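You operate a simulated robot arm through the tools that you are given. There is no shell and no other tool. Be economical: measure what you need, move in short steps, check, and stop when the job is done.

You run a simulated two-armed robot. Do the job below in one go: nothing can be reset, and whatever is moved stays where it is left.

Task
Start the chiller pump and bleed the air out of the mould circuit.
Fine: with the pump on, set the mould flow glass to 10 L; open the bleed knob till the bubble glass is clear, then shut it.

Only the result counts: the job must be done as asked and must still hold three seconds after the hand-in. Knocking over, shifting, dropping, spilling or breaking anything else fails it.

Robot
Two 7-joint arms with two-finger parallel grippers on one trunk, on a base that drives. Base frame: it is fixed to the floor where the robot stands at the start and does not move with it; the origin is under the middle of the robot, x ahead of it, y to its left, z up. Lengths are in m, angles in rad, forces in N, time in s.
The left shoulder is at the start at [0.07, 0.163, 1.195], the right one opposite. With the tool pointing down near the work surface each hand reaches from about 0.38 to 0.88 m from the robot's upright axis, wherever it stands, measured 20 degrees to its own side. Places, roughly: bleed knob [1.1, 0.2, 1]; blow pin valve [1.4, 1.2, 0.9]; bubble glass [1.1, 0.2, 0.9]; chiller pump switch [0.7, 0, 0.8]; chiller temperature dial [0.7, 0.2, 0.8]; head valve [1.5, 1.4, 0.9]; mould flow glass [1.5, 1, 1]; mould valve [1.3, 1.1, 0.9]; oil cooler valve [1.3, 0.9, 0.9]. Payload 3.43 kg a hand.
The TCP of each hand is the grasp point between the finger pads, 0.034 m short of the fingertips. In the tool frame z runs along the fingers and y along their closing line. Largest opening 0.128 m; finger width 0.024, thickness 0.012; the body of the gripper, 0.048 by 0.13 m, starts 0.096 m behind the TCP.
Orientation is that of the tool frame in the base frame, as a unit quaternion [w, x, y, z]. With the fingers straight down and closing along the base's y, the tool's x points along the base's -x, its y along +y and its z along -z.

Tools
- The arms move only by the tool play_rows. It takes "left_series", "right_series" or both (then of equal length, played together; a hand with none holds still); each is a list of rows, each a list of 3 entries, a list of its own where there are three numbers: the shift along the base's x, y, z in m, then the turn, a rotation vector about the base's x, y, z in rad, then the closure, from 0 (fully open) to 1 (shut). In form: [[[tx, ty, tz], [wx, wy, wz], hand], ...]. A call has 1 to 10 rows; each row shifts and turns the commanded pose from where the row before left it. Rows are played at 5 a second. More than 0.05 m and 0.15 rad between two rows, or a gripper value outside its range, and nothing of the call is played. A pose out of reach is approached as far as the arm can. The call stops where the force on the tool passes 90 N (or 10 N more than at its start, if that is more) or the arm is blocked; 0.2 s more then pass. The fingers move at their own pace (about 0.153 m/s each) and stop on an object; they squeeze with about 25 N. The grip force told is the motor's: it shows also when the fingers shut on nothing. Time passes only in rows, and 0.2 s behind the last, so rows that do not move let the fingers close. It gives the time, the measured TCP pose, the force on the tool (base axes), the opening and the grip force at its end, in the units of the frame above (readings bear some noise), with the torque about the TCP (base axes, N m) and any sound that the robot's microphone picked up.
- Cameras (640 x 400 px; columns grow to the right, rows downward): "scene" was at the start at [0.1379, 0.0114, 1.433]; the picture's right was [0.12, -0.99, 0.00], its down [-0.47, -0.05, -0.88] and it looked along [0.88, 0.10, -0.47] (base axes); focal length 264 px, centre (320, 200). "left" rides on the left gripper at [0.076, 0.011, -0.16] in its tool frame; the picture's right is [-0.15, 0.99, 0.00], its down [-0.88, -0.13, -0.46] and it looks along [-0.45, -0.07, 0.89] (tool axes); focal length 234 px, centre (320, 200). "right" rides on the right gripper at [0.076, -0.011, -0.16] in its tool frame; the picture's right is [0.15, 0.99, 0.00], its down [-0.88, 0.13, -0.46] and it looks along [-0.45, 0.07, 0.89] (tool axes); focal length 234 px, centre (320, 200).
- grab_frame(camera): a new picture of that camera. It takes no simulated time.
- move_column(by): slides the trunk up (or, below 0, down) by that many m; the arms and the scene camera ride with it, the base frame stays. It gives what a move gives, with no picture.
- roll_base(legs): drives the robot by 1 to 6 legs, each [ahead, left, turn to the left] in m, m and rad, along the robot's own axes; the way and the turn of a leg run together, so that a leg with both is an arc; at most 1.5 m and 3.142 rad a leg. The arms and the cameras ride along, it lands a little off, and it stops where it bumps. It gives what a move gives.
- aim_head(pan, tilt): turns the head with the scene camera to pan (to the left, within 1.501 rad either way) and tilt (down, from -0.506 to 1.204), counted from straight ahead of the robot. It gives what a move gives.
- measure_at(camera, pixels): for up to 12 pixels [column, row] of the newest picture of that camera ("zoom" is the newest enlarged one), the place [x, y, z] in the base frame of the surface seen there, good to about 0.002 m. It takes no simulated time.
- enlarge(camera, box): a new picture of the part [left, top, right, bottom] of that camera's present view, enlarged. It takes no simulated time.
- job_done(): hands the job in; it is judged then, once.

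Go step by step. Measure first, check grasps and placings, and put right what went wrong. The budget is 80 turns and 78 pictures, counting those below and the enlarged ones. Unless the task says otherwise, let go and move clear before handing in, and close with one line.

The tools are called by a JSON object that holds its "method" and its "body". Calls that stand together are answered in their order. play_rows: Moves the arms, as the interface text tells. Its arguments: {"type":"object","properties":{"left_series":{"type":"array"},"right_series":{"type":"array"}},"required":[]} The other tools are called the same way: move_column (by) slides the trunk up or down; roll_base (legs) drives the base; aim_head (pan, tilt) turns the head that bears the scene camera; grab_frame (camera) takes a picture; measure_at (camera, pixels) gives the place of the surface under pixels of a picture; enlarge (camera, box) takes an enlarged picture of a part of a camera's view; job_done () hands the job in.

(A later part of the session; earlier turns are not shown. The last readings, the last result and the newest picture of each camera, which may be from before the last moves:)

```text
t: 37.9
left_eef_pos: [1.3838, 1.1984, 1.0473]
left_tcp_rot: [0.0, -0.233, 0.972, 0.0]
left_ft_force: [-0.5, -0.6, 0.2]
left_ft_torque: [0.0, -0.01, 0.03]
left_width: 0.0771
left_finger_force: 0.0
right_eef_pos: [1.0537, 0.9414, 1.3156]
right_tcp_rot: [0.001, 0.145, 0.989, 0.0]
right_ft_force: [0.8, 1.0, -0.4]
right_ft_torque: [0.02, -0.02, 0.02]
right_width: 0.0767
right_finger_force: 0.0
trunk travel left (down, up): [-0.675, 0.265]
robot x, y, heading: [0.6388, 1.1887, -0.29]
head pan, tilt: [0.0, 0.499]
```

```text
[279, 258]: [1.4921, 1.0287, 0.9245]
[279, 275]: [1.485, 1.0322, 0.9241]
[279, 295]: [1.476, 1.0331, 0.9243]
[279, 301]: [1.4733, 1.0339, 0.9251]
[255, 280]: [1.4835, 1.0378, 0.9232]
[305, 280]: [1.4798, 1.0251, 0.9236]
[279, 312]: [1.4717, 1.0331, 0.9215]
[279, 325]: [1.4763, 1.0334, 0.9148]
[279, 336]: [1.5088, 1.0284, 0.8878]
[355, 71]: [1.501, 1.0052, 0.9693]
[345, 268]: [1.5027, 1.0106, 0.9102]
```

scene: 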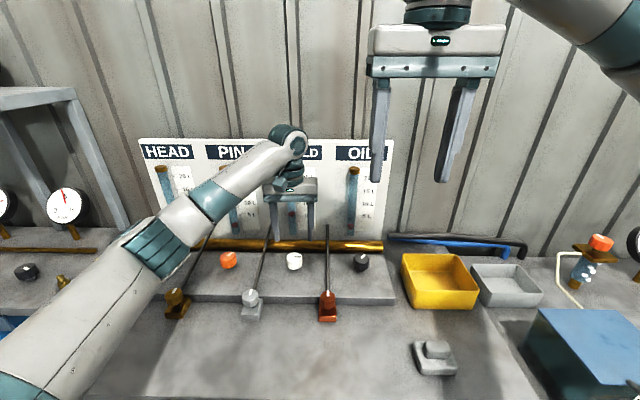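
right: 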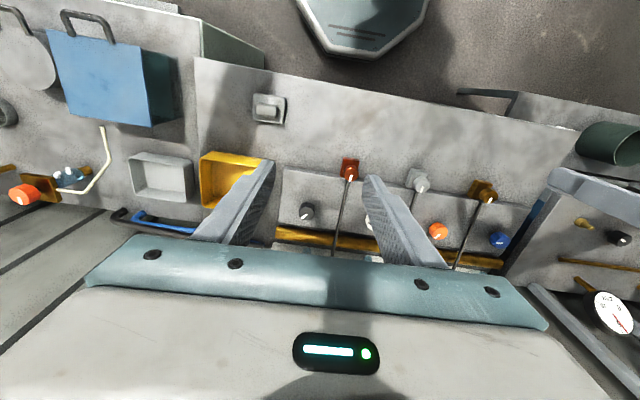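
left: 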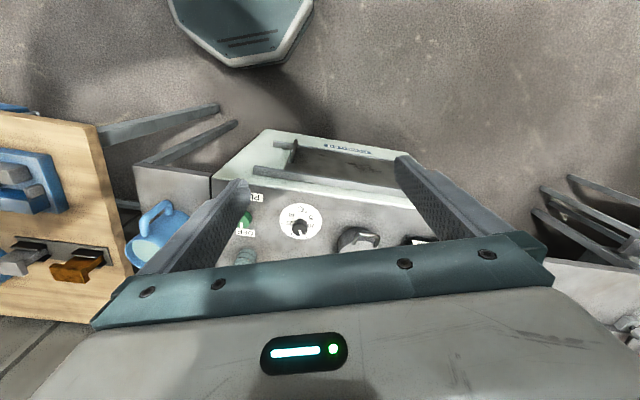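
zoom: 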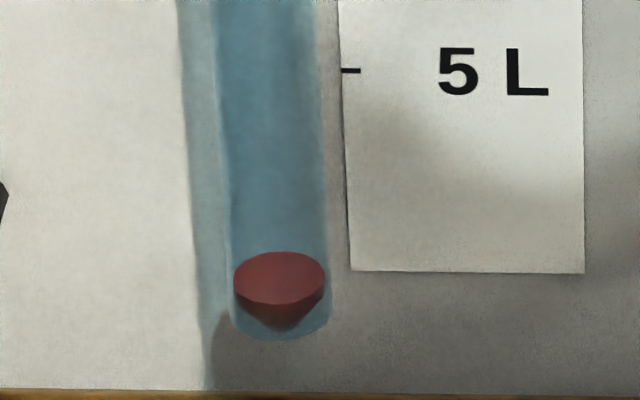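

At zero flow the float's top face sits at z≈0.924, and the scale's zero extrapolates to 0.923. So the float's top is the reading, and 10 L needs top z ≈1.0155. I'll regrip and turn clockwise ~1.88 rad (≈5.3 L/rad).

{"method": "play_rows", "body": {"left_series": [[[-0.0141, -0.0476, 0], [0, 0, 0], 0.4], [[-0.0141, -0.0476, 0], [0, 0, 0], 0.4], [[-0.0141, -0.0477, 0], [0, 0, 0], 0.4], [[0, 0, -0.04], [0, 0, 0], 0.4], [[0, 0, -0.045], [0, 0, 0], 0.4], [[0, 0, -0.034], [0, 0, 0], 0.4], [[0, 0, 0], [0, 0, 0], 0.4], [[0, 0, 0], [0, 0, 0], 0.8], [[0, 0, 0], [0, 0, 0], 0.8], [[0, 0, 0], [0, 0, 0], 0.8]]}}

{"method": "play_rows", "body": {"left_series": [[[0, 0, 0], [0, 0, -0.145], 0.8], [[0, 0, 0], [0, 0, -0.145], 0.8], [[0, 0, 0], [0, 0, -0.145], 0.8], [[0, 0, 0], [0, 0, -0.145], 0.8], [[0, 0, 0], [0, 0, -0.145], 0.8], [[0, 0, 0], [0, 0, -0.145], 0.8], [[0, 0, 0], [0, 0, -0.145], 0.8], [[0, 0, 0], [0, 0, -0.145], 0.8], [[0, 0, 0], [0, 0, -0.145], 0.8], [[0, 0, 0], [0, 0, -0.145], 0.8]]}}

{"method": "play_rows", "body": {"left_series": [[[0, 0, 0], [0, 0, -0.145], 0.8], [[0, 0, 0], [0, 0, -0.145], 0.8], [[0, 0, 0], [0, 0, -0.145], 0.8], [[0, 0, 0], [0, 0, 0], 0.8], [[0, 0, 0], [0, 0, 0], 0.4], [[0, 0, 0], [0, 0, 0], 0.4], [[0, 0, 0.045], [0, 0, 0], 0.4], [[0, 0, 0.045], [0, 0, 0], 0.4], [[0, 0, 0.03], [0, 0, 0], 0.4]]}}

{"method": "play_rows", "body": {"left_series": [[[0.0139, 0.047, 0], [0, 0, 0], 0.4], [[0.0139, 0.047, 0], [0, 0, 0], 0.4], [[0.0139, 0.047, 0], [0, 0, 0], 0.4], [[0, 0, 0], [0, 0, 0], 0.4]]}}

{"method": "enlarge", "body": {"camera": "scene", "box": [284, 195, 308, 220]}}

```text
t: 40.0
left_eef_pos: [1.3424, 1.0513, 0.9298]
left_tcp_rot: [0.0, -0.234, 0.972, 0.0]
left_ft_force: [18.3, -20.4, 4.5]
left_ft_torque: [-0.12, -0.28, -0.16]
left_width: 0.0425
left_finger_force: 45.1
right_eef_pos: [1.055, 0.9394, 1.3165]
right_tcp_rot: [-0.001, 0.143, 0.99, 0.001]
right_ft_force: [1.6, 0.1, 0.6]
right_ft_torque: [-0.03, -0.01, -0.02]
right_width: 0.0769
right_finger_force: 0.0
trunk travel left (down, up): [-0.675, 0.265]
robot x, y, heading: [0.64, 1.1907, -0.294]
head pan, tilt: [0.0, 0.499]
```

```text
t: 42.2
left_eef_pos: [1.3435, 1.0607, 0.9304]
left_tcp_rot: [0.0, 0.469, 0.883, 0.0]
left_ft_force: [21.9, 18.0, 16.9]
left_ft_torque: [0.93, -0.19, 0.16]
left_width: 0.0423
left_finger_force: 44.9
right_eef_pos: [1.0538, 0.9471, 1.3183]
right_tcp_rot: [0.0, 0.143, 0.99, -0.001]
right_ft_force: [0.4, 0.6, -0.1]
right_ft_torque: [0.04, -0.03, 0.0]
right_width: 0.0766
right_finger_force: 0.0
trunk travel left (down, up): [-0.675, 0.265]
robot x, y, heading: [0.6362, 1.1891, -0.288]
head pan, tilt: [0.0, 0.499]
```

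```text
t: 44.2
left_eef_pos: [1.3433, 1.0568, 1.0501]
left_tcp_rot: [0.0, 0.649, 0.76, -0.001]
left_ft_force: [-0.3, 0.3, 0.3]
left_ft_torque: [0.0, 0.02, 0.02]
left_width: 0.0768
left_finger_force: 0.2
right_eef_pos: [1.0533, 0.9429, 1.3169]
right_tcp_rot: [-0.001, 0.143, 0.99, -0.001]
right_ft_force: [0.5, -0.3, -0.4]
right_ft_torque: [0.04, 0.01, 0.01]
right_width: 0.0769
right_finger_force: 0.1
trunk travel left (down, up): [-0.675, 0.265]
robot x, y, heading: [0.6355, 1.1894, -0.29]
head pan, tilt: [0.0, 0.499]
```

```text
t: 45.2
left_eef_pos: [1.3829, 1.1953, 1.0485]
left_tcp_rot: [-0.001, 0.649, 0.761, -0.001]
left_ft_force: [1.2, -1.1, 0.2]
left_ft_torque: [0.0, 0.0, 0.0]
left_width: 0.0767
left_finger_force: 0.2
right_eef_pos: [1.0531, 0.9423, 1.316]
right_tcp_rot: [0.0, 0.144, 0.99, 0.001]
right_ft_force: [0.6, 0.4, 0.2]
right_ft_torque: [0.06, 0.0, 0.04]
right_width: 0.0769
right_finger_force: 0.0
trunk travel left (down, up): [-0.675, 0.265]
robot x, y, heading: [0.6355, 1.1912, -0.292]
head pan, tilt: [0.0, 0.499]
```

```text
16.00 times, centred on (296, 208) of scene
```

zoom: 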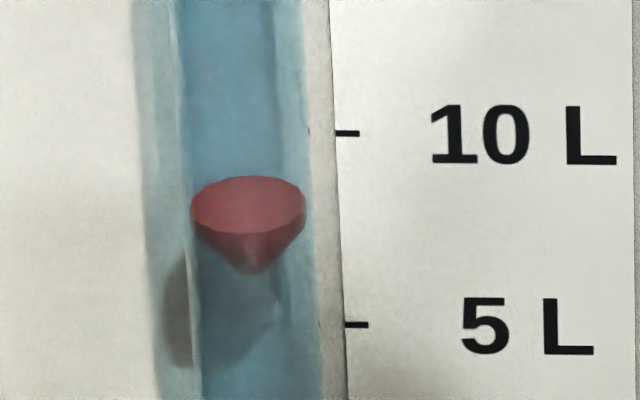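

{"method": "measure_at", "body": {"camera": "zoom", "pixels": [[250, 182], [250, 190], [250, 200], [250, 210], [250, 220], [225, 205], [270, 205], [235, 215], [348, 132], [353, 133], [357, 324], [362, 324]]}}

```text
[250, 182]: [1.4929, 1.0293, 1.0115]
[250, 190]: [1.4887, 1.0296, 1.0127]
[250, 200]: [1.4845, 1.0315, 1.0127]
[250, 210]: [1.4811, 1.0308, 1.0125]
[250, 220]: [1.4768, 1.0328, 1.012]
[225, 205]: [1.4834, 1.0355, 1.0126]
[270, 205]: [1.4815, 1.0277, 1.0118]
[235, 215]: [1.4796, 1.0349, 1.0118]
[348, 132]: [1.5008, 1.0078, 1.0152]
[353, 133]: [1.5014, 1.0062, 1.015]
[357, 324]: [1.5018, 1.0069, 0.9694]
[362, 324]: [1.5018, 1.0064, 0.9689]
```

Float top is 1.0123, i.e. ≈9.65 L. I'll add a small clockwise nudge of ~0.085 rad.

{"method": "play_rows", "body": {"left_series": [[[-0.0139, -0.047, 0], [0, 0, 0], 0.4], [[-0.0139, -0.047, 0], [0, 0, 0], 0.4], [[-0.0139, -0.047, 0], [0, 0, 0], 0.4], [[0, 0, -0.04], [0, 0, 0], 0.4], [[0, 0, -0.045], [0, 0, 0], 0.4], [[0, 0, -0.035], [0, 0, 0], 0.4], [[0, 0, 0], [0, 0, 0], 0.4], [[0, 0, 0], [0, 0, 0], 0.8], [[0, 0, 0], [0, 0, 0], 0.8], [[0, 0, 0], [0, 0, 0], 0.8]]}}

{"method": "play_rows", "body": {"left_series": [[[0, 0, 0], [0, 0, -0.085], 0.8], [[0, 0, 0], [0, 0, 0], 0.8], [[0, 0, 0], [0, 0, 0], 0.4], [[0, 0, 0], [0, 0, 0], 0.4], [[0, 0, 0.045], [0, 0, 0], 0.4], [[0, 0, 0.045], [0, 0, 0], 0.4], [[0, 0, 0.03], [0, 0, 0], 0.4], [[0.0139, 0.047, 0], [0, 0, 0], 0.4], [[0.0139, 0.047, 0], [0, 0, 0], 0.4], [[0.0139, 0.047, 0], [0, 0, 0], 0.4]]}}

{"method": "enlarge", "body": {"camera": "scene", "box": [284, 195, 308, 220]}}

{"method": "measure_at", "body": {"camera": "zoom", "pixels": [[250, 182], [250, 190], [250, 200], [250, 210], [235, 200], [225, 195], [270, 200], [235, 210], [348, 132], [353, 133], [357, 324], [362, 324]]}}

```text
t: 47.5
left_eef_pos: [1.3455, 1.0597, 0.9318]
left_tcp_rot: [0.0, 0.648, 0.762, 0.001]
left_ft_force: [39.6, 7.7, 12.4]
left_ft_torque: [0.25, 0.15, 0.17]
left_width: 0.0424
left_finger_force: 45.0
right_eef_pos: [1.0578, 0.9445, 1.3151]
right_tcp_rot: [-0.001, 0.143, 0.99, -0.001]
right_ft_force: [0.3, -0.4, 0.5]
right_ft_torque: [-0.01, 0.0, -0.02]
right_width: 0.0768
right_finger_force: 0.0
trunk travel left (down, up): [-0.675, 0.265]
robot x, y, heading: [0.6364, 1.1921, -0.285]
head pan, tilt: [0.0, 0.499]
```

```text
t: 49.6
left_eef_pos: [1.382, 1.1993, 1.0475]
left_tcp_rot: [0.001, 0.682, 0.731, -0.002]
left_ft_force: [0.5, -0.1, 0.0]
left_ft_torque: [-0.02, 0.0, 0.02]
left_width: 0.077
left_finger_force: 0.1
right_eef_pos: [1.0541, 0.9458, 1.3177]
right_tcp_rot: [-0.001, 0.144, 0.99, 0.0]
right_ft_force: [0.3, 0.0, -0.1]
right_ft_torque: [-0.06, -0.02, 0.02]
right_width: 0.0768
right_finger_force: 0.1
trunk travel left (down, up): [-0.675, 0.265]
robot x, y, heading: [0.635, 1.1904, -0.292]
head pan, tilt: [0.0, 0.499]
```

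```text
16.00 times, centred on (296, 208) of scene
```

zoom: 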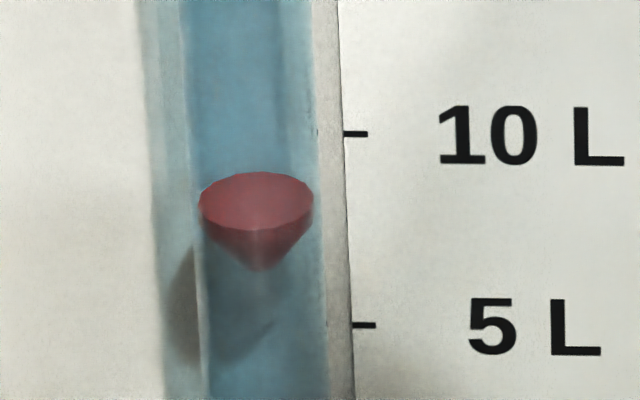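

```text
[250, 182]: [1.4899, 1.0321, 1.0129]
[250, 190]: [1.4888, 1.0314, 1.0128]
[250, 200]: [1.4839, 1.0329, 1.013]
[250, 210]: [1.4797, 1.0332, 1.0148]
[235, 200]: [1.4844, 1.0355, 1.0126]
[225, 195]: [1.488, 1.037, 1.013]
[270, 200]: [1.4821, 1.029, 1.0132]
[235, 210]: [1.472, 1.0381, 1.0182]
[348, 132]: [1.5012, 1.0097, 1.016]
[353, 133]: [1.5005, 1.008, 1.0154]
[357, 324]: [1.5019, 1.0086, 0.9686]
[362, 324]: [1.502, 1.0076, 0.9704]
```

Float top ≈1.0130 against the tick at 1.0156, so ≈9.75 L. The small nudge mostly went into compliance, so I'll give one more of ~0.11 rad.

{"method": "play_rows", "body": {"left_series": [[[-0.0139, -0.047, 0], [0, 0, 0], 0.4], [[-0.0139, -0.047, 0], [0, 0, 0], 0.4], [[-0.0139, -0.047, 0], [0, 0, 0], 0.4], [[0, 0, -0.04], [0, 0, 0], 0.4], [[0, 0, -0.045], [0, 0, 0], 0.4], [[0, 0, -0.035], [0, 0, 0], 0.4], [[0, 0, 0], [0, 0, 0], 0.4], [[0, 0, 0], [0, 0, 0], 0.8], [[0, 0, 0], [0, 0, 0], 0.8], [[0, 0, 0], [0, 0, 0], 0.8]]}}

{"method": "play_rows", "body": {"left_series": [[[0, 0, 0], [0, 0, -0.11], 0.8], [[0, 0, 0], [0, 0, 0], 0.8], [[0, 0, 0], [0, 0, 0], 0.4], [[0, 0, 0], [0, 0, 0], 0.4], [[0, 0, 0.045], [0, 0, 0], 0.4], [[0, 0, 0.045], [0, 0, 0], 0.4], [[0, 0, 0.03], [0, 0, 0], 0.4], [[0.0139, 0.047, 0], [0, 0, 0], 0.4], [[0.0139, 0.047, 0], [0, 0, 0], 0.4], [[0.0139, 0.047, 0], [0, 0, 0], 0.4]]}}

{"method": "enlarge", "body": {"camera": "scene", "box": [284, 195, 308, 220]}}

{"method": "measure_at", "body": {"camera": "zoom", "pixels": [[250, 180], [250, 185], [250, 192], [250, 200], [240, 190], [230, 190], [265, 190], [275, 190], [348, 132], [353, 133], [357, 324], [362, 324]]}}

```text
t: 51.9
left_eef_pos: [1.3468, 1.0559, 0.9283]
left_tcp_rot: [0.002, 0.68, 0.733, 0.0]
left_ft_force: [36.6, -2.8, 12.4]
left_ft_torque: [0.32, -0.32, 0.04]
left_width: 0.0427
left_finger_force: 44.9
right_eef_pos: [1.056, 0.9437, 1.3157]
right_tcp_rot: [-0.001, 0.144, 0.99, 0.0]
right_ft_force: [0.5, 0.6, -0.2]
right_ft_torque: [0.01, -0.04, -0.01]
right_width: 0.0771
right_finger_force: 0.0
trunk travel left (down, up): [-0.675, 0.265]
robot x, y, heading: [0.6378, 1.191, -0.286]
head pan, tilt: [0.0, 0.499]
```

```text
t: 54.0
left_eef_pos: [1.3835, 1.1977, 1.048]
left_tcp_rot: [0.0, 0.721, 0.693, -0.001]
left_ft_force: [-0.3, 0.5, 0.7]
left_ft_torque: [-0.01, -0.02, -0.01]
left_width: 0.0769
left_finger_force: 0.1
right_eef_pos: [1.052, 0.9454, 1.3176]
right_tcp_rot: [0.0, 0.144, 0.99, 0.0]
right_ft_force: [0.0, -0.2, 0.0]
right_ft_torque: [-0.03, -0.02, -0.01]
right_width: 0.0772
right_finger_force: 0.0
trunk travel left (down, up): [-0.675, 0.265]
robot x, y, heading: [0.6329, 1.1889, -0.288]
head pan, tilt: [0.0, 0.499]
```

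```text
16.00 times, centred on (296, 208) of scene
```

zoom: 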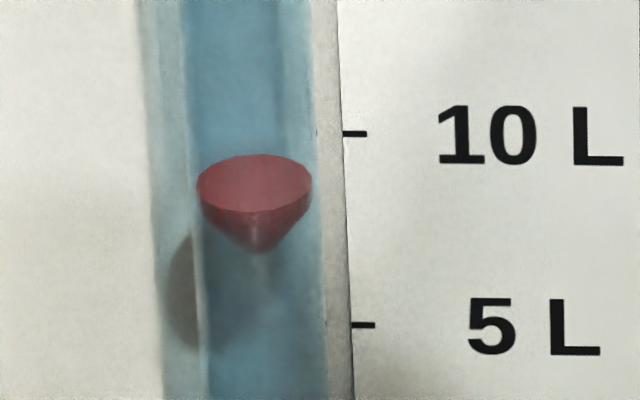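

```text
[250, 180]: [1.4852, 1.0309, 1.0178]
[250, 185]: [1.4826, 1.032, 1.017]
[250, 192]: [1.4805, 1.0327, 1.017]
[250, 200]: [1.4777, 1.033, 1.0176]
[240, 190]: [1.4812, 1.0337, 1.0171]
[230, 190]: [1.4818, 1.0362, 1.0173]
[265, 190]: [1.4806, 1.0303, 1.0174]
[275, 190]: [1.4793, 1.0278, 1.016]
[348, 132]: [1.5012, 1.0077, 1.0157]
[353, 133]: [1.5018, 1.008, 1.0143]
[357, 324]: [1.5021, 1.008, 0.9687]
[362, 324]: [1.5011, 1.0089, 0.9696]
```

The float top is now 1.017 against the tick at 1.0153, so ≈10.1–10.2 L — good. Next is the bleed knob; I'll lift the left hand away and measure the base's footprint in the right camera's last picture.

{"method": "play_rows", "body": {"left_series": [[[-0.02, 0.0, 0.045], [0, 0, 0.15], 0.4], [[-0.03, 0.0, 0.038], [0, 0, 0.15], 0.4], [[-0.03, 0.0, 0.038], [0, 0, 0.15], 0.4], [[-0.035, 0.0, 0.035], [0, 0, 0.15], 0.4], [[-0.035, 0.01, 0.03], [0, 0, 0.15], 0.4], [[-0.035, 0.02, 0.01], [0, 0, 0.15], 0.4], [[-0.035, 0.02, 0], [0, 0, 0.15], 0.4], [[-0.03, 0.02, 0], [0, 0, 0.15], 0.4], [[0, 0, 0], [0, 0, 0.1], 0.4]]}}

{"method": "measure_at", "body": {"camera": "right", "pixels": [[350, 60], [390, 55], [425, 15], [300, 10], [325, 50], [350, 20]]}}

{"method": "grab_frame", "body": {"camera": "scene"}}

```text
t: 56.0
left_eef_pos: [1.1332, 1.2632, 1.2459]
left_tcp_rot: [0.0, 0.153, 0.988, 0.001]
left_ft_force: [0.8, -0.1, 0.1]
left_ft_torque: [0.0, 0.0, 0.0]
left_width: 0.0767
left_finger_force: 0.0
right_eef_pos: [1.0532, 0.9422, 1.316]
right_tcp_rot: [0.0, 0.144, 0.99, 0.0]
right_ft_force: [0.4, 0.0, 0.0]
right_ft_torque: [0.04, 0.03, 0.03]
right_width: 0.0768
right_finger_force: 0.0
trunk travel left (down, up): [-0.675, 0.265]
robot x, y, heading: [0.6361, 1.1909, -0.289]
head pan, tilt: [0.0, 0.499]
```

```text
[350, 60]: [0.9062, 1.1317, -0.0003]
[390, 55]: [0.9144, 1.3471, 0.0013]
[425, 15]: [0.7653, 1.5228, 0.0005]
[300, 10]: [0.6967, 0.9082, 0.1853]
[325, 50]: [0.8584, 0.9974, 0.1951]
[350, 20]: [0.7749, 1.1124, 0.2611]
```

```text
43 pictures are left
```

scene: 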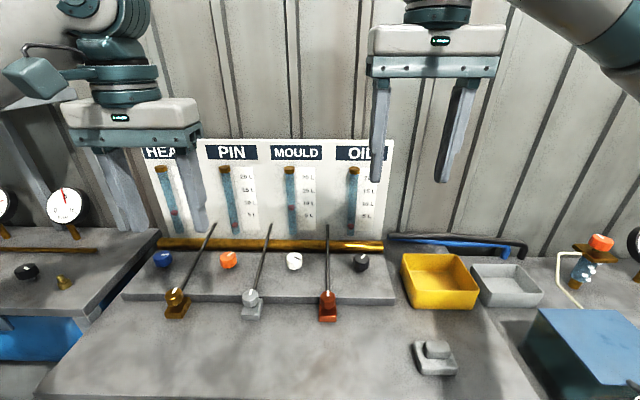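

The base's front is ~0.26 m ahead of its centre. I'll back out, straighten and drive to about (0.1, 0.1) in front of the chiller.

{"method": "roll_base", "body": {"legs": [[-0.58, 0, 0], [0, 0, 0.289], [0, -1.23, 0]]}}

{"method": "aim_head", "body": {"pan": 0.1, "tilt": 0.6}}

{"method": "grab_frame", "body": {"camera": "scene"}}

{"method": "grab_frame", "body": {"camera": "left"}}

```text
t: 66.2
left_eef_pos: [0.5354, 0.3333, 1.2465]
left_tcp_rot: [0.0, 0.005, 1.0, 0.0]
left_ft_force: [0.3, -0.1, 0.4]
left_ft_torque: [-0.03, 0.02, -0.02]
left_width: 0.0768
left_finger_force: 0.0
right_eef_pos: [0.5529, 0.0018, 1.316]
right_tcp_rot: [0.0, -0.006, 1.0, 0.0]
right_ft_force: [-0.1, -0.6, 0.9]
right_ft_torque: [0.01, 0.0, 0.0]
right_width: 0.0768
right_finger_force: 0.1
trunk travel left (down, up): [-0.675, 0.265]
robot x, y, heading: [0.0853, 0.1128, 0.011]
head pan, tilt: [0.0, 0.499]
```

```text
t: 66.9
left_eef_pos: [0.5353, 0.3325, 1.2464]
left_tcp_rot: [0.0, 0.005, 1.0, 0.0]
left_ft_force: [-0.2, 0.3, 0.0]
left_ft_torque: [-0.01, 0.01, 0.01]
left_width: 0.0768
left_finger_force: 0.1
right_eef_pos: [0.5534, 0.003, 1.3152]
right_tcp_rot: [0.0, -0.007, 1.0, 0.001]
right_ft_force: [0.8, -0.7, 0.6]
right_ft_torque: [0.02, -0.01, -0.02]
right_width: 0.0766
right_finger_force: 0.0
trunk travel left (down, up): [-0.675, 0.265]
robot x, y, heading: [0.0876, 0.1132, 0.012]
head pan, tilt: [0.099, 0.6]
```

```text
42 pictures are left
```

scene: 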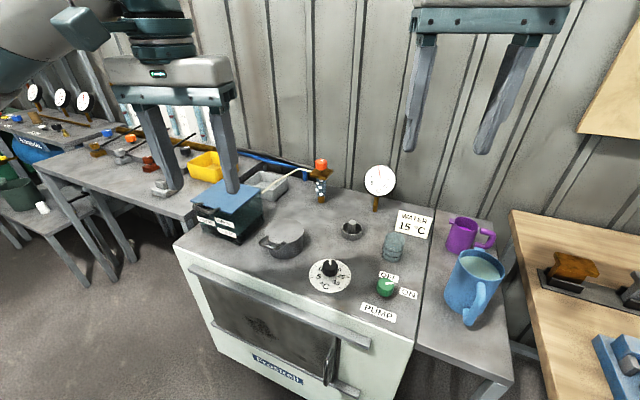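

```text
41 pictures are left
```

left: 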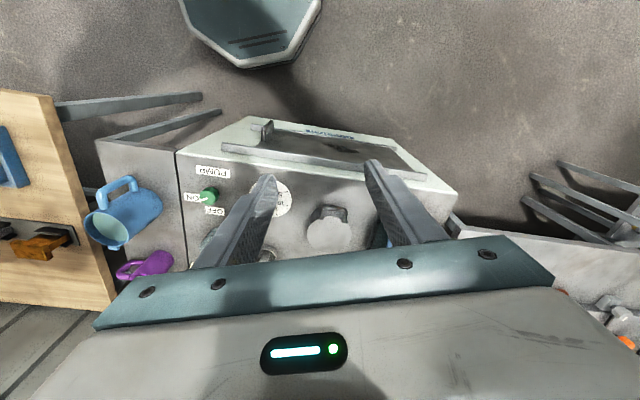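

{"method": "measure_at", "body": {"camera": "scene", "pixels": [[320, 163], [320, 180], [330, 365], [329, 380], [360, 345], [200, 270], [250, 300], [240, 190], [264, 235], [290, 235], [295, 170], [405, 345]]}}

{"method": "enlarge", "body": {"camera": "scene", "box": [290, 145, 350, 210]}}

{"method": "measure_at", "body": {"camera": "left", "pixels": [[267, 130], [330, 125], [275, 152], [260, 60], [390, 140], [268, 122]]}}

```text
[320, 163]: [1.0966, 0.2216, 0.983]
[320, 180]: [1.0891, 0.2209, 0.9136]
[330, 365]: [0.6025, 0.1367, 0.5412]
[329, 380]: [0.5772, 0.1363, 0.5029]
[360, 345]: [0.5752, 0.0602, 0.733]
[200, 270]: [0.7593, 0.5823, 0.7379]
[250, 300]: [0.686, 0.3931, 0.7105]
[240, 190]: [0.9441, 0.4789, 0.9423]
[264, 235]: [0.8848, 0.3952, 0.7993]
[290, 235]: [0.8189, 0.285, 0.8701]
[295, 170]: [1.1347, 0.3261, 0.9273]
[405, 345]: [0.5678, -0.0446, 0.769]
```

```text
6.15 times, centred on (320, 178) of scene
```

zoom: 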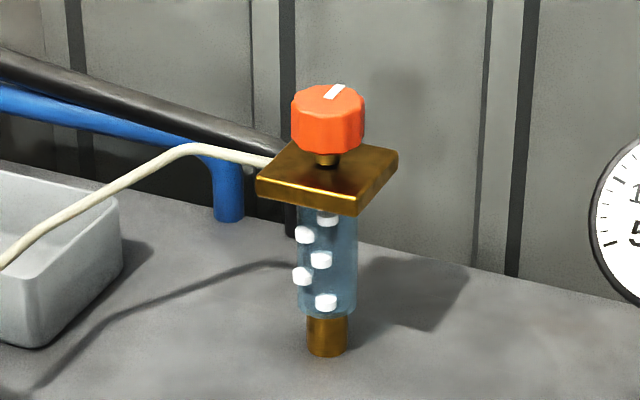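

```text
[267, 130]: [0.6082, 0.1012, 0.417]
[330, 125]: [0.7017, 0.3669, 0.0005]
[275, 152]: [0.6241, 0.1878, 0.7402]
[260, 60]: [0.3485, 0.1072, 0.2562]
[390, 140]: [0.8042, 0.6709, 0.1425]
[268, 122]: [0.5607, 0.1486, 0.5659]
```

The chiller is turned about −0.3 rad too. I'll turn and drive to about (0.33, 0.35, −0.29), square to it with the bleed knob ~0.77 m ahead.

{"method": "roll_base", "body": {"legs": [[0, 0, -0.3], [0, 0.294, 0], [0.16, 0, 0]]}}

{"method": "grab_frame", "body": {"camera": "scene"}}

```text
t: 70.9
left_eef_pos: [0.8124, 0.4271, 1.2474]
left_tcp_rot: [0.001, 0.156, 0.988, 0.0]
left_ft_force: [-1.1, 0.4, -0.3]
left_ft_torque: [0.01, -0.04, -0.02]
left_width: 0.0769
left_finger_force: 0.0
right_eef_pos: [0.7313, 0.1061, 1.317]
right_tcp_rot: [0.001, 0.144, 0.99, 0.001]
right_ft_force: [-0.9, 0.2, 0.8]
right_ft_torque: [0.02, 0.0, 0.02]
right_width: 0.0768
right_finger_force: 0.1
trunk travel left (down, up): [-0.675, 0.265]
robot x, y, heading: [0.3184, 0.3561, -0.294]
head pan, tilt: [0.099, 0.6]
```

```text
39 pictures are left
```

scene: 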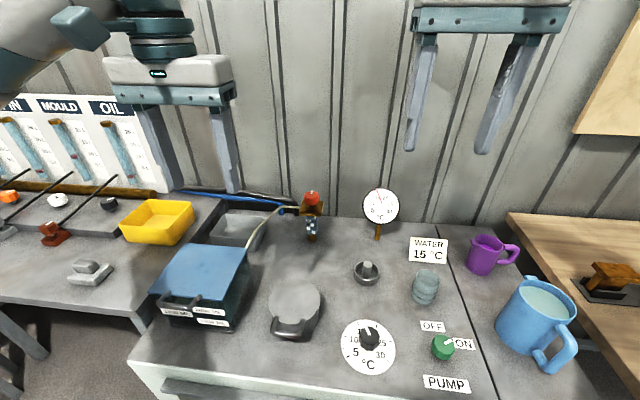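

The knob is at (312,197), and the mould glass is also visible at (68,150). I'll enlarge the bleed knob for its centre.

{"method": "enlarge", "body": {"camera": "scene", "box": [292, 185, 332, 250]}}

{"method": "enlarge", "body": {"camera": "scene", "box": [296, 187, 328, 207]}}

{"method": "measure_at", "body": {"camera": "zoom", "pixels": [[320, 120], [240, 120], [400, 120], [320, 90], [320, 150], [320, 200], [320, 260], [280, 120], [360, 120], [200, 300], [320, 330]]}}

```text
6.15 times, centred on (312, 218) of scene
```

zoom: 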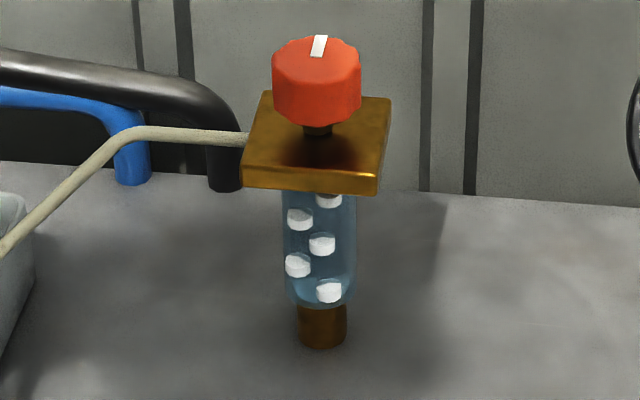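

```text
16.00 times, centred on (312, 197) of scene
```

zoom: 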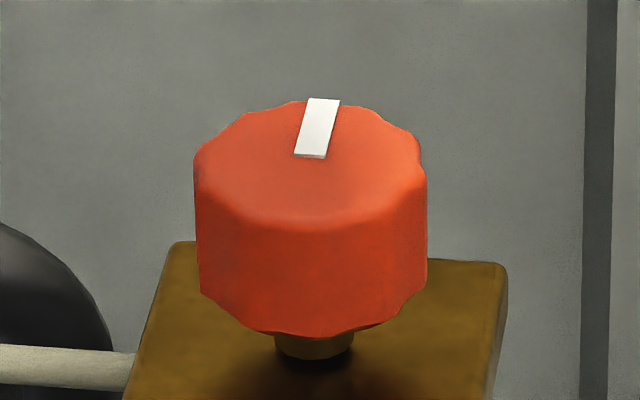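

```text
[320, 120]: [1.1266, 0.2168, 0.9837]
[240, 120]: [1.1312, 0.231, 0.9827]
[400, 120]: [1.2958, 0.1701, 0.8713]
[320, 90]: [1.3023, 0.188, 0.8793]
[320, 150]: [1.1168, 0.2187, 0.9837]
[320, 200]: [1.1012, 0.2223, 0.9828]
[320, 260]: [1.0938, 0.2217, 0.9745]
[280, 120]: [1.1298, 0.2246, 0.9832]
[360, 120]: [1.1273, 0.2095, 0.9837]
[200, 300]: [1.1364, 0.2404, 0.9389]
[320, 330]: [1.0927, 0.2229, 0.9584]
```

Bleed knob centre ≈ (1.1145, 0.219), top 0.983, plate 0.939. I'll bring the left hand over it.

{"method": "play_rows", "body": {"left_series": [[[0.03775, -0.026, -0.01], [0, 0, 0], 0.4], [[0.03775, -0.026, -0.01], [0, 0, 0], 0.4], [[0.03775, -0.026, -0.01], [0, 0, 0], 0.4], [[0.03775, -0.026, -0.01], [0, 0, 0], 0.4], [[0.03775, -0.026, -0.01], [0, 0, 0], 0.4], [[0.03775, -0.026, -0.01], [0, 0, 0], 0.4], [[0.03775, -0.026, -0.01], [0, 0, 0], 0.4], [[0.03775, -0.026, -0.01], [0, 0, 0], 0.4], [[0, 0, -0.04], [0, 0, 0], 0.4], [[0, 0, -0.04], [0, 0, 0], 0.4]]}}

{"method": "enlarge", "body": {"camera": "scene", "box": [262, 140, 362, 250]}}

```text
t: 73.1
left_eef_pos: [1.1155, 0.2221, 1.0841]
left_tcp_rot: [0.0, 0.155, 0.988, 0.0]
left_ft_force: [0.0, -0.2, 0.1]
left_ft_torque: [0.04, 0.0, 0.02]
left_width: 0.0768
left_finger_force: 0.1
left hand out of reach, approached as far as the arm can: row 8
right_eef_pos: [0.7318, 0.1049, 1.3176]
right_tcp_rot: [0.0, 0.144, 0.99, 0.001]
right_ft_force: [0.8, -0.7, -0.5]
right_ft_torque: [0.02, -0.02, 0.02]
right_width: 0.0769
right_finger_force: 0.1
trunk travel left (down, up): [-0.675, 0.265]
robot x, y, heading: [0.3194, 0.3564, -0.294]
head pan, tilt: [0.099, 0.6]
```

```text
3.64 times, centred on (312, 195) of scene
```

zoom: 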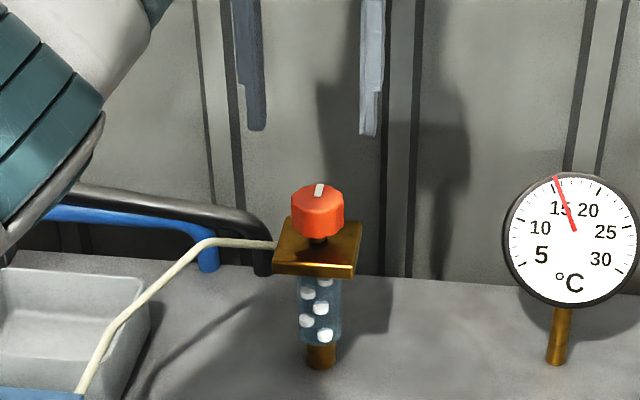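

Nicely centred; lower down it is in reach. I'll descend to z≈0.979 and grip.

{"method": "play_rows", "body": {"left_series": [[[-0.0005, -0.0025, -0.045], [0, 0, 0], 0.4], [[0, 0, -0.04], [0, 0, 0], 0.4], [[0, 0, -0.02], [0, 0, 0], 0.4], [[0, 0, 0], [0, 0, 0], 0.4], [[0, 0, 0], [0, 0, 0], 0.8], [[0, 0, 0], [0, 0, 0], 0.8], [[0, 0, 0], [0, 0, 0], 0.8]]}}

{"method": "enlarge", "body": {"camera": "scene", "box": [262, 140, 362, 250]}}

```text
t: 74.7
left_eef_pos: [1.1118, 0.2216, 0.9816]
left_tcp_rot: [0.0, 0.156, 0.988, 0.0]
left_ft_force: [-0.9, -2.5, -3.2]
left_ft_torque: [-0.46, -0.42, -0.03]
left_width: 0.0438
left_finger_force: 45.3
right_eef_pos: [0.7337, 0.1064, 1.3165]
right_tcp_rot: [0.0, 0.144, 0.99, 0.001]
right_ft_force: [0.2, 0.7, 0.1]
right_ft_torque: [-0.01, -0.03, -0.02]
right_width: 0.0768
right_finger_force: 0.0
trunk travel left (down, up): [-0.675, 0.265]
robot x, y, heading: [0.3175, 0.3561, -0.292]
head pan, tilt: [0.099, 0.6]
```

```text
3.64 times, centred on (312, 195) of scene
```

zoom: 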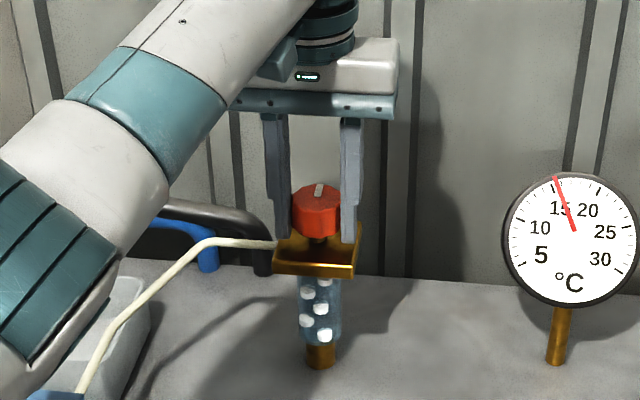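

The knob is gripped and the bubbles are in view. I'll turn clockwise 0.7 rad and watch.

{"method": "play_rows", "body": {"left_series": [[[0, 0, 0], [0, 0, -0.14], 0.8], [[0, 0, 0], [0, 0, -0.14], 0.8], [[0, 0, 0], [0, 0, -0.14], 0.8], [[0, 0, 0], [0, 0, -0.14], 0.8], [[0, 0, 0], [0, 0, -0.14], 0.8], [[0, 0, 0], [0, 0, 0], 0.8]]}}

{"method": "enlarge", "body": {"camera": "scene", "box": [262, 170, 342, 250]}}

```text
t: 76.1
left_eef_pos: [1.1146, 0.2264, 0.9814]
left_tcp_rot: [0.002, 0.484, 0.875, 0.0]
left_ft_force: [33.7, 14.3, 20.5]
left_ft_torque: [0.76, -0.03, 0.29]
left_width: 0.0438
left_finger_force: 44.8
right_eef_pos: [0.7354, 0.1088, 1.3157]
right_tcp_rot: [0.001, 0.144, 0.99, -0.001]
right_ft_force: [0.3, -0.8, 0.3]
right_ft_torque: [0.01, 0.02, -0.04]
right_width: 0.0769
right_finger_force: 0.0
trunk travel left (down, up): [-0.675, 0.265]
robot x, y, heading: [0.3213, 0.3524, -0.287]
head pan, tilt: [0.099, 0.6]
```

```text
5.00 times, centred on (302, 210) of scene
```

zoom: 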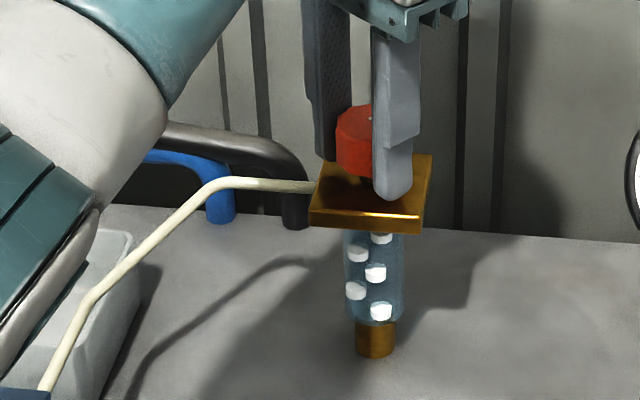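

No change yet. I'll turn further 0.7 and wait.

{"method": "play_rows", "body": {"left_series": [[[0, 0, 0], [0, 0, -0.14], 0.8], [[0, 0, 0], [0, 0, -0.14], 0.8], [[0, 0, 0], [0, 0, -0.14], 0.8], [[0, 0, 0], [0, 0, -0.14], 0.8], [[0, 0, 0], [0, 0, -0.14], 0.8], [[0, 0, 0], [0, 0, 0], 0.8], [[0, 0, 0], [0, 0, 0], 0.8], [[0, 0, 0], [0, 0, 0], 0.8], [[0, 0, 0], [0, 0, 0], 0.8], [[0, 0, 0], [0, 0, 0], 0.8]]}}

{"method": "enlarge", "body": {"camera": "scene", "box": [262, 170, 342, 250]}}

```text
t: 78.3
left_eef_pos: [1.1193, 0.2221, 0.9814]
left_tcp_rot: [0.004, 0.753, 0.658, 0.003]
left_ft_force: [63.8, 0.6, 26.7]
left_ft_torque: [0.06, 0.01, 0.84]
left_width: 0.0428
left_finger_force: 44.6
right_eef_pos: [0.7385, 0.1063, 1.3151]
right_tcp_rot: [-0.001, 0.144, 0.99, -0.001]
right_ft_force: [-0.1, -0.4, -0.3]
right_ft_torque: [0.0, -0.03, 0.02]
right_width: 0.0768
right_finger_force: 0.1
trunk travel left (down, up): [-0.675, 0.265]
robot x, y, heading: [0.3197, 0.3529, -0.288]
head pan, tilt: [0.099, 0.6]
```

```text
5.00 times, centred on (302, 210) of scene
```

zoom: 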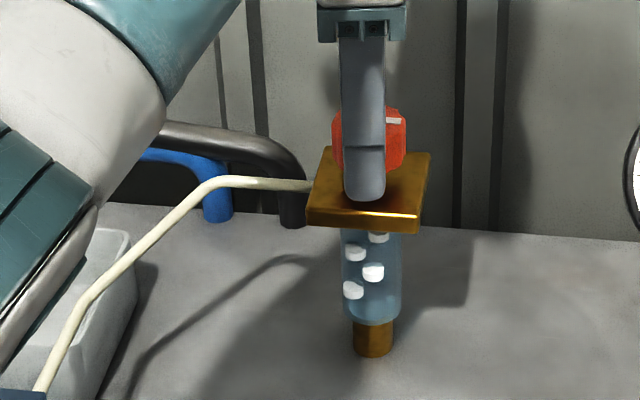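

It's working: four bubbles remain. There's a 64 N side load, so I'll relieve it by shifting the command +x 5 mm and wait.

{"method": "play_rows", "body": {"left_series": [[[0.003, 0, 0], [0, 0, 0], 0.8], [[0.002, 0, 0], [0, 0, 0], 0.8], [[0, 0, 0], [0, 0, 0], 0.8], [[0, 0, 0], [0, 0, 0], 0.8], [[0, 0, 0], [0, 0, 0], 0.8], [[0, 0, 0], [0, 0, 0], 0.8], [[0, 0, 0], [0, 0, 0], 0.8], [[0, 0, 0], [0, 0, 0], 0.8], [[0, 0, 0], [0, 0, 0], 0.8], [[0, 0, 0], [0, 0, 0], 0.8]]}}

{"method": "enlarge", "body": {"camera": "scene", "box": [262, 170, 342, 250]}}

```text
t: 80.5
left_eef_pos: [1.1194, 0.2233, 0.9804]
left_tcp_rot: [0.002, 0.754, 0.657, 0.001]
left_ft_force: [37.6, 5.8, 21.2]
left_ft_torque: [-0.28, -0.08, 0.82]
left_width: 0.0431
left_finger_force: 45.0
right_eef_pos: [0.7353, 0.1068, 1.3158]
right_tcp_rot: [0.0, 0.145, 0.989, 0.0]
right_ft_force: [0.1, 0.0, -0.2]
right_ft_torque: [0.01, 0.01, -0.01]
right_width: 0.0768
right_finger_force: 0.0
trunk travel left (down, up): [-0.675, 0.265]
robot x, y, heading: [0.3127, 0.3551, -0.291]
head pan, tilt: [0.099, 0.6]
```

```text
5.00 times, centred on (302, 210) of scene
```

zoom: 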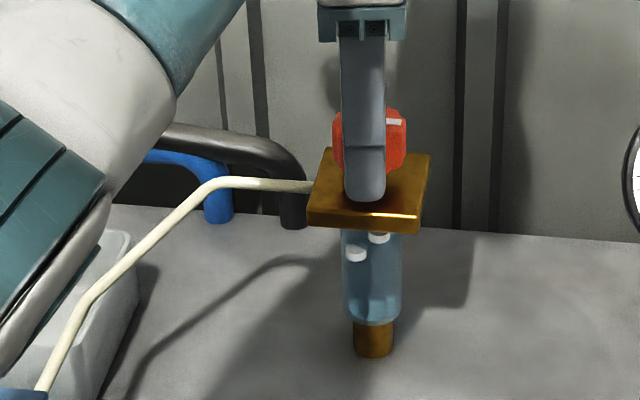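

Two bubbles are left, going at about one a second. I'll wait another 2.2 s.

{"method": "play_rows", "body": {"left_series": [[[0.002, 0, 0], [0, 0, 0], 0.8], [[0, 0, 0], [0, 0, 0], 0.8], [[0, 0, 0], [0, 0, 0], 0.8], [[0, 0, 0], [0, 0, 0], 0.8], [[0, 0, 0], [0, 0, 0], 0.8], [[0, 0, 0], [0, 0, 0], 0.8], [[0, 0, 0], [0, 0, 0], 0.8], [[0, 0, 0], [0, 0, 0], 0.8], [[0, 0, 0], [0, 0, 0], 0.8], [[0, 0, 0], [0, 0, 0], 0.8]]}}

{"method": "enlarge", "body": {"camera": "scene", "box": [262, 170, 342, 250]}}

```text
t: 82.7
left_eef_pos: [1.1195, 0.2218, 0.9797]
left_tcp_rot: [0.0, 0.754, 0.657, -0.001]
left_ft_force: [26.8, 5.7, 18.2]
left_ft_torque: [0.13, -0.29, 0.71]
left_width: 0.043
left_finger_force: 44.8
right_eef_pos: [0.7335, 0.1076, 1.3167]
right_tcp_rot: [0.0, 0.144, 0.99, 0.0]
right_ft_force: [-0.3, 0.0, 0.8]
right_ft_torque: [0.02, -0.03, 0.0]
right_width: 0.0768
right_finger_force: 0.1
trunk travel left (down, up): [-0.675, 0.265]
robot x, y, heading: [0.316, 0.3542, -0.297]
head pan, tilt: [0.099, 0.6]
```

```text
5.00 times, centred on (302, 210) of scene
```

zoom: 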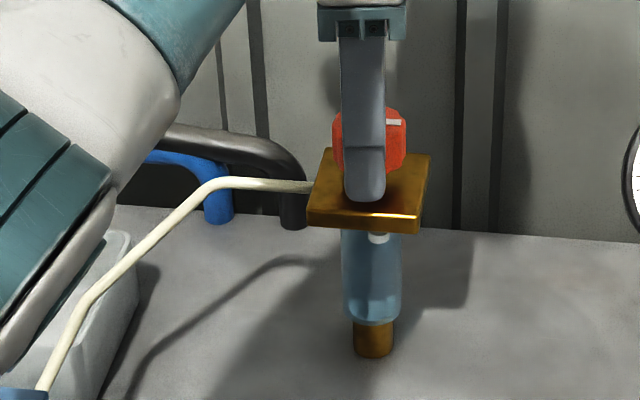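

One bubble is left under the plate at (378,238). I'll wait another ~1.6 s.

{"method": "play_rows", "body": {"left_series": [[[0, 0, 0], [0, 0, 0], 0.8], [[0, 0, 0], [0, 0, 0], 0.8], [[0, 0, 0], [0, 0, 0], 0.8], [[0, 0, 0], [0, 0, 0], 0.8], [[0, 0, 0], [0, 0, 0], 0.8], [[0, 0, 0], [0, 0, 0], 0.8], [[0, 0, 0], [0, 0, 0], 0.8]]}}

{"method": "enlarge", "body": {"camera": "scene", "box": [262, 170, 342, 250]}}

```text
t: 84.3
left_eef_pos: [1.1205, 0.2228, 0.9799]
left_tcp_rot: [0.0, 0.754, 0.656, -0.001]
left_ft_force: [25.9, 7.0, 19.1]
left_ft_torque: [0.04, -0.4, 0.69]
left_width: 0.0432
left_finger_force: 44.3
right_eef_pos: [0.7344, 0.1067, 1.3167]
right_tcp_rot: [0.0, 0.144, 0.99, 0.0]
right_ft_force: [-0.2, 0.4, -0.5]
right_ft_torque: [0.02, 0.01, 0.02]
right_width: 0.077
right_finger_force: 0.0
trunk travel left (down, up): [-0.675, 0.265]
robot x, y, heading: [0.319, 0.3588, -0.296]
head pan, tilt: [0.099, 0.6]
```

```text
5.00 times, centred on (302, 210) of scene
```

zoom: 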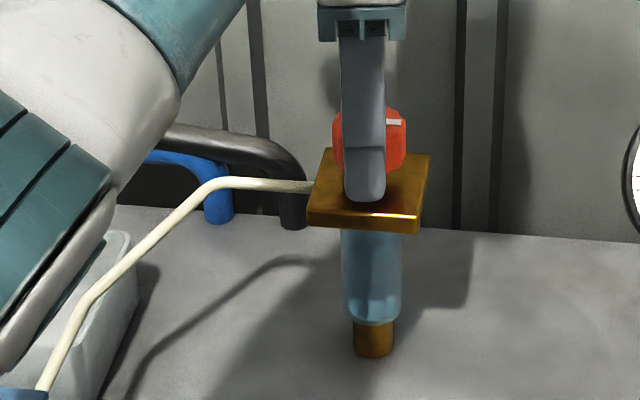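

The glass is clear. Now I'll shut it: counter-clockwise 1.4 rad plus a little overrun to the stop.

{"method": "play_rows", "body": {"left_series": [[[0, 0, 0], [0, 0, 0.14], 0.8], [[0, 0, 0], [0, 0, 0.14], 0.8], [[0, 0, 0], [0, 0, 0.14], 0.8], [[-0.001, 0, 0], [0, 0, 0.14], 0.8], [[-0.001, 0, 0], [0, 0, 0.14], 0.8], [[-0.001, 0, 0], [0, 0, 0.14], 0.8], [[-0.001, 0, 0], [0, 0, 0.14], 0.8], [[-0.001, 0, 0], [0, 0, 0.14], 0.8], [[-0.001, 0, 0], [0, 0, 0.14], 0.8], [[0, 0, 0], [0, 0, 0.14], 0.8]]}}

{"method": "play_rows", "body": {"left_series": [[[0, 0, 0], [0, 0, 0.1], 0.8], [[0, 0, 0], [0, 0, 0.06], 0.8], [[0, 0, 0], [0, 0, 0], 0.8]]}}

{"method": "enlarge", "body": {"camera": "scene", "box": [272, 170, 352, 250]}}

```text
t: 86.5
left_eef_pos: [1.1147, 0.2211, 0.9784]
left_tcp_rot: [0.001, 0.155, 0.988, -0.001]
left_ft_force: [34.9, -6.2, 14.5]
left_ft_torque: [0.41, -0.7, 0.04]
left_width: 0.0423
left_finger_force: 44.9
right_eef_pos: [0.7365, 0.1053, 1.3151]
right_tcp_rot: [-0.001, 0.144, 0.99, 0.0]
right_ft_force: [0.2, 0.2, 1.1]
right_ft_torque: [0.0, 0.01, 0.02]
right_width: 0.0765
right_finger_force: 0.1
trunk travel left (down, up): [-0.675, 0.265]
robot x, y, heading: [0.322, 0.3513, -0.294]
head pan, tilt: [0.099, 0.6]
```

```text
t: 87.3
left_eef_pos: [1.1144, 0.2199, 0.9783]
left_tcp_rot: [0.0, 0.075, 0.997, -0.001]
left_ft_force: [32.2, -7.3, 14.3]
left_ft_torque: [0.34, -0.67, -0.01]
left_width: 0.0426
left_finger_force: 44.6
right_eef_pos: [0.7343, 0.1043, 1.3154]
right_tcp_rot: [0.0, 0.145, 0.989, 0.0]
right_ft_force: [0.8, 0.4, -0.2]
right_ft_torque: [0.02, -0.01, 0.04]
right_width: 0.0769
right_finger_force: 0.0
trunk travel left (down, up): [-0.675, 0.265]
robot x, y, heading: [0.3213, 0.3518, -0.291]
head pan, tilt: [0.099, 0.6]
```

```text
5.00 times, centred on (312, 210) of scene
```

zoom: 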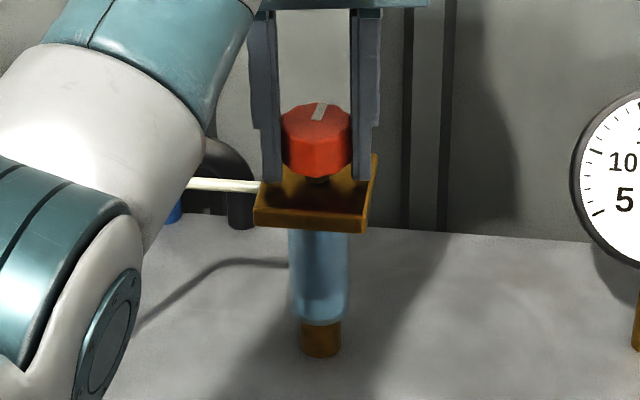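

No stop torque yet, so I'll keep turning counter-clockwise until it shows.

{"method": "play_rows", "body": {"left_series": [[[0, 0, 0], [0, 0, 0.1], 0.8], [[0, 0, 0], [0, 0, 0.1], 0.8], [[0, 0, 0], [0, 0, 0.05], 0.8], [[0, 0, 0], [0, 0, 0], 0.8]]}}

{"method": "enlarge", "body": {"camera": "scene", "box": [296, 187, 328, 207]}}

```text
t: 88.3
left_eef_pos: [1.1114, 0.2189, 0.9783]
left_tcp_rot: [0.0, -0.048, 0.999, -0.001]
left_ft_force: [15.8, -15.6, 10.0]
left_ft_torque: [-0.39, -0.64, -0.66]
left_width: 0.0434
left_finger_force: 45.3
right_eef_pos: [0.733, 0.1032, 1.3151]
right_tcp_rot: [0.0, 0.145, 0.989, 0.001]
right_ft_force: [0.2, -0.4, 0.0]
right_ft_torque: [0.01, 0.0, 0.02]
right_width: 0.077
right_finger_force: 0.0
trunk travel left (down, up): [-0.675, 0.265]
robot x, y, heading: [0.3188, 0.3556, -0.288]
head pan, tilt: [0.099, 0.6]
```

```text
16.00 times, centred on (312, 197) of scene
```

zoom: 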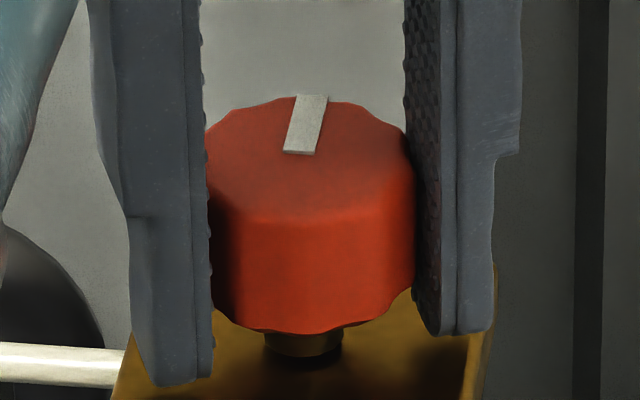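

Torque −0.66 N m, and the mark is back at its original angle, so the bleed is shut. I'll release, rise and back away.

{"method": "play_rows", "body": {"left_series": [[[0, 0, 0], [0, 0, 0], 0.4], [[0, 0, 0], [0, 0, 0], 0.4], [[0, 0, 0.03], [0, 0, 0], 0.4], [[0, 0, 0.045], [0, 0, 0], 0.4], [[0, 0, 0.03], [0, 0, 0], 0.4], [[-0.0377, 0.026, 0.015], [0, 0, 0], 0.4], [[-0.0377, 0.026, 0.015], [0, 0, 0], 0.4], [[-0.0377, 0.026, 0.015], [0, 0, -0.1], 0.4], [[-0.0377, 0.026, 0.015], [0, 0, -0.1], 0.4], [[-0.0377, 0.026, 0.015], [0, 0, -0.1], 0.4]]}}

{"method": "play_rows", "body": {"left_series": [[[-0.0377, 0.026, 0.015], [0, 0, -0.1], 0.4], [[-0.0377, 0.026, 0.015], [0, 0, 0], 0.4], [[-0.0377, 0.026, 0.015], [0, 0, 0], 0.4], [[0, 0, 0.03], [0, 0, 0], 0.4]]}}

{"method": "grab_frame", "body": {"camera": "scene"}}

{"method": "enlarge", "body": {"camera": "scene", "box": [282, 180, 342, 250]}}

{"method": "enlarge", "body": {"camera": "scene", "box": [40, 105, 110, 215]}}

```text
t: 90.5
left_eef_pos: [0.9211, 0.353, 1.1606]
left_tcp_rot: [0.001, 0.101, 0.995, -0.001]
left_ft_force: [0.0, -0.2, -0.3]
left_ft_torque: [-0.01, -0.01, 0.01]
left_width: 0.0768
left_finger_force: 0.0
right_eef_pos: [0.7311, 0.1071, 1.3173]
right_tcp_rot: [0.001, 0.144, 0.99, 0.0]
right_ft_force: [-0.4, 0.3, 1.0]
right_ft_torque: [0.01, -0.01, 0.01]
right_width: 0.0767
right_finger_force: 0.0
trunk travel left (down, up): [-0.675, 0.265]
robot x, y, heading: [0.3144, 0.3552, -0.295]
head pan, tilt: [0.099, 0.6]
```

```text
t: 91.5
left_eef_pos: [0.8084, 0.4294, 1.2358]
left_tcp_rot: [0.0, 0.15, 0.989, 0.0]
left_ft_force: [-0.6, -0.3, 1.7]
left_ft_torque: [0.01, -0.04, 0.0]
left_width: 0.0769
left_finger_force: 0.1
right_eef_pos: [0.7311, 0.1059, 1.3172]
right_tcp_rot: [0.001, 0.144, 0.99, 0.001]
right_ft_force: [-0.7, 0.3, -0.2]
right_ft_torque: [0.0, 0.01, -0.03]
right_width: 0.0766
right_finger_force: 0.0
trunk travel left (down, up): [-0.675, 0.265]
robot x, y, heading: [0.3177, 0.359, -0.297]
head pan, tilt: [0.099, 0.6]
```

```text
27 pictures are left
```

scene: 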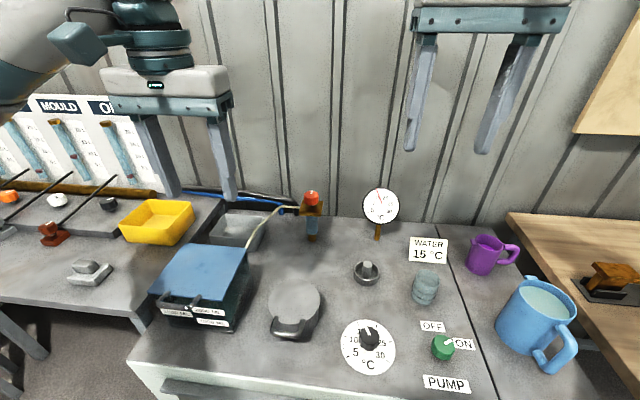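

```text
5.71 times, centred on (312, 215) of scene
```

zoom: 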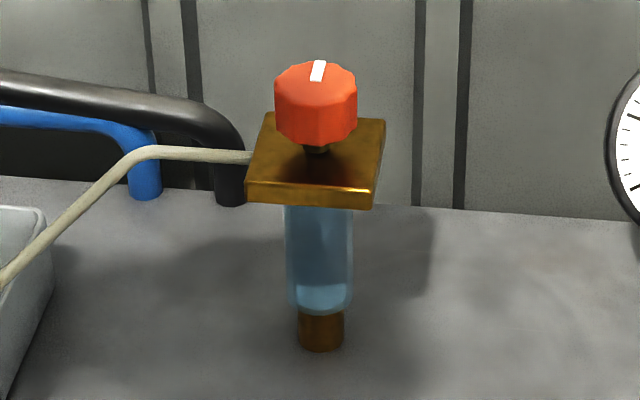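

```text
3.64 times, centred on (75, 160) of scene
```

zoom: 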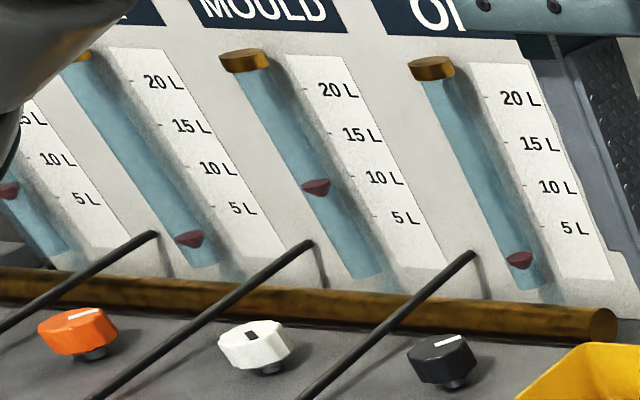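

The bubble glass is clear and the knob shut. I'll check the mould flow level again.

{"method": "enlarge", "body": {"camera": "scene", "box": [68, 145, 100, 169]}}

{"method": "measure_at", "body": {"camera": "zoom", "pixels": [[320, 200]]}}

```text
16.00 times, centred on (84, 157) of scene
```

zoom: 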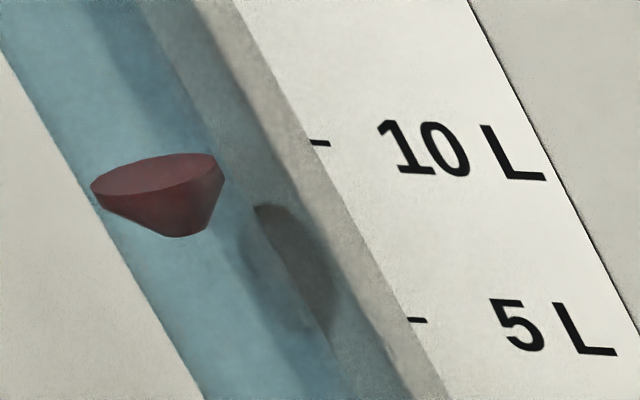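

```text
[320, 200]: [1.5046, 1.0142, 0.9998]
```

{"method": "measure_at", "body": {"camera": "zoom", "pixels": [[130, 180], [145, 175], [160, 172], [175, 170], [190, 167], [120, 185], [150, 182], [200, 162], [320, 143], [325, 144], [418, 320], [423, 321]]}}

```text
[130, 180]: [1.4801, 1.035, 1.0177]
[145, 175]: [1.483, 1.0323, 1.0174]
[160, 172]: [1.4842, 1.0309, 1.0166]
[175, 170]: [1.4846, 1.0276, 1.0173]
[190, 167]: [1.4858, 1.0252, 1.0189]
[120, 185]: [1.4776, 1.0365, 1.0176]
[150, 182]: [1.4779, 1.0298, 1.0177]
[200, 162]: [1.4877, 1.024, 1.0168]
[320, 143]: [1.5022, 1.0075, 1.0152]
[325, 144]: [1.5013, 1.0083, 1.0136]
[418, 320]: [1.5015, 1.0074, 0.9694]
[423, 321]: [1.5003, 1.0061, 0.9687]
```

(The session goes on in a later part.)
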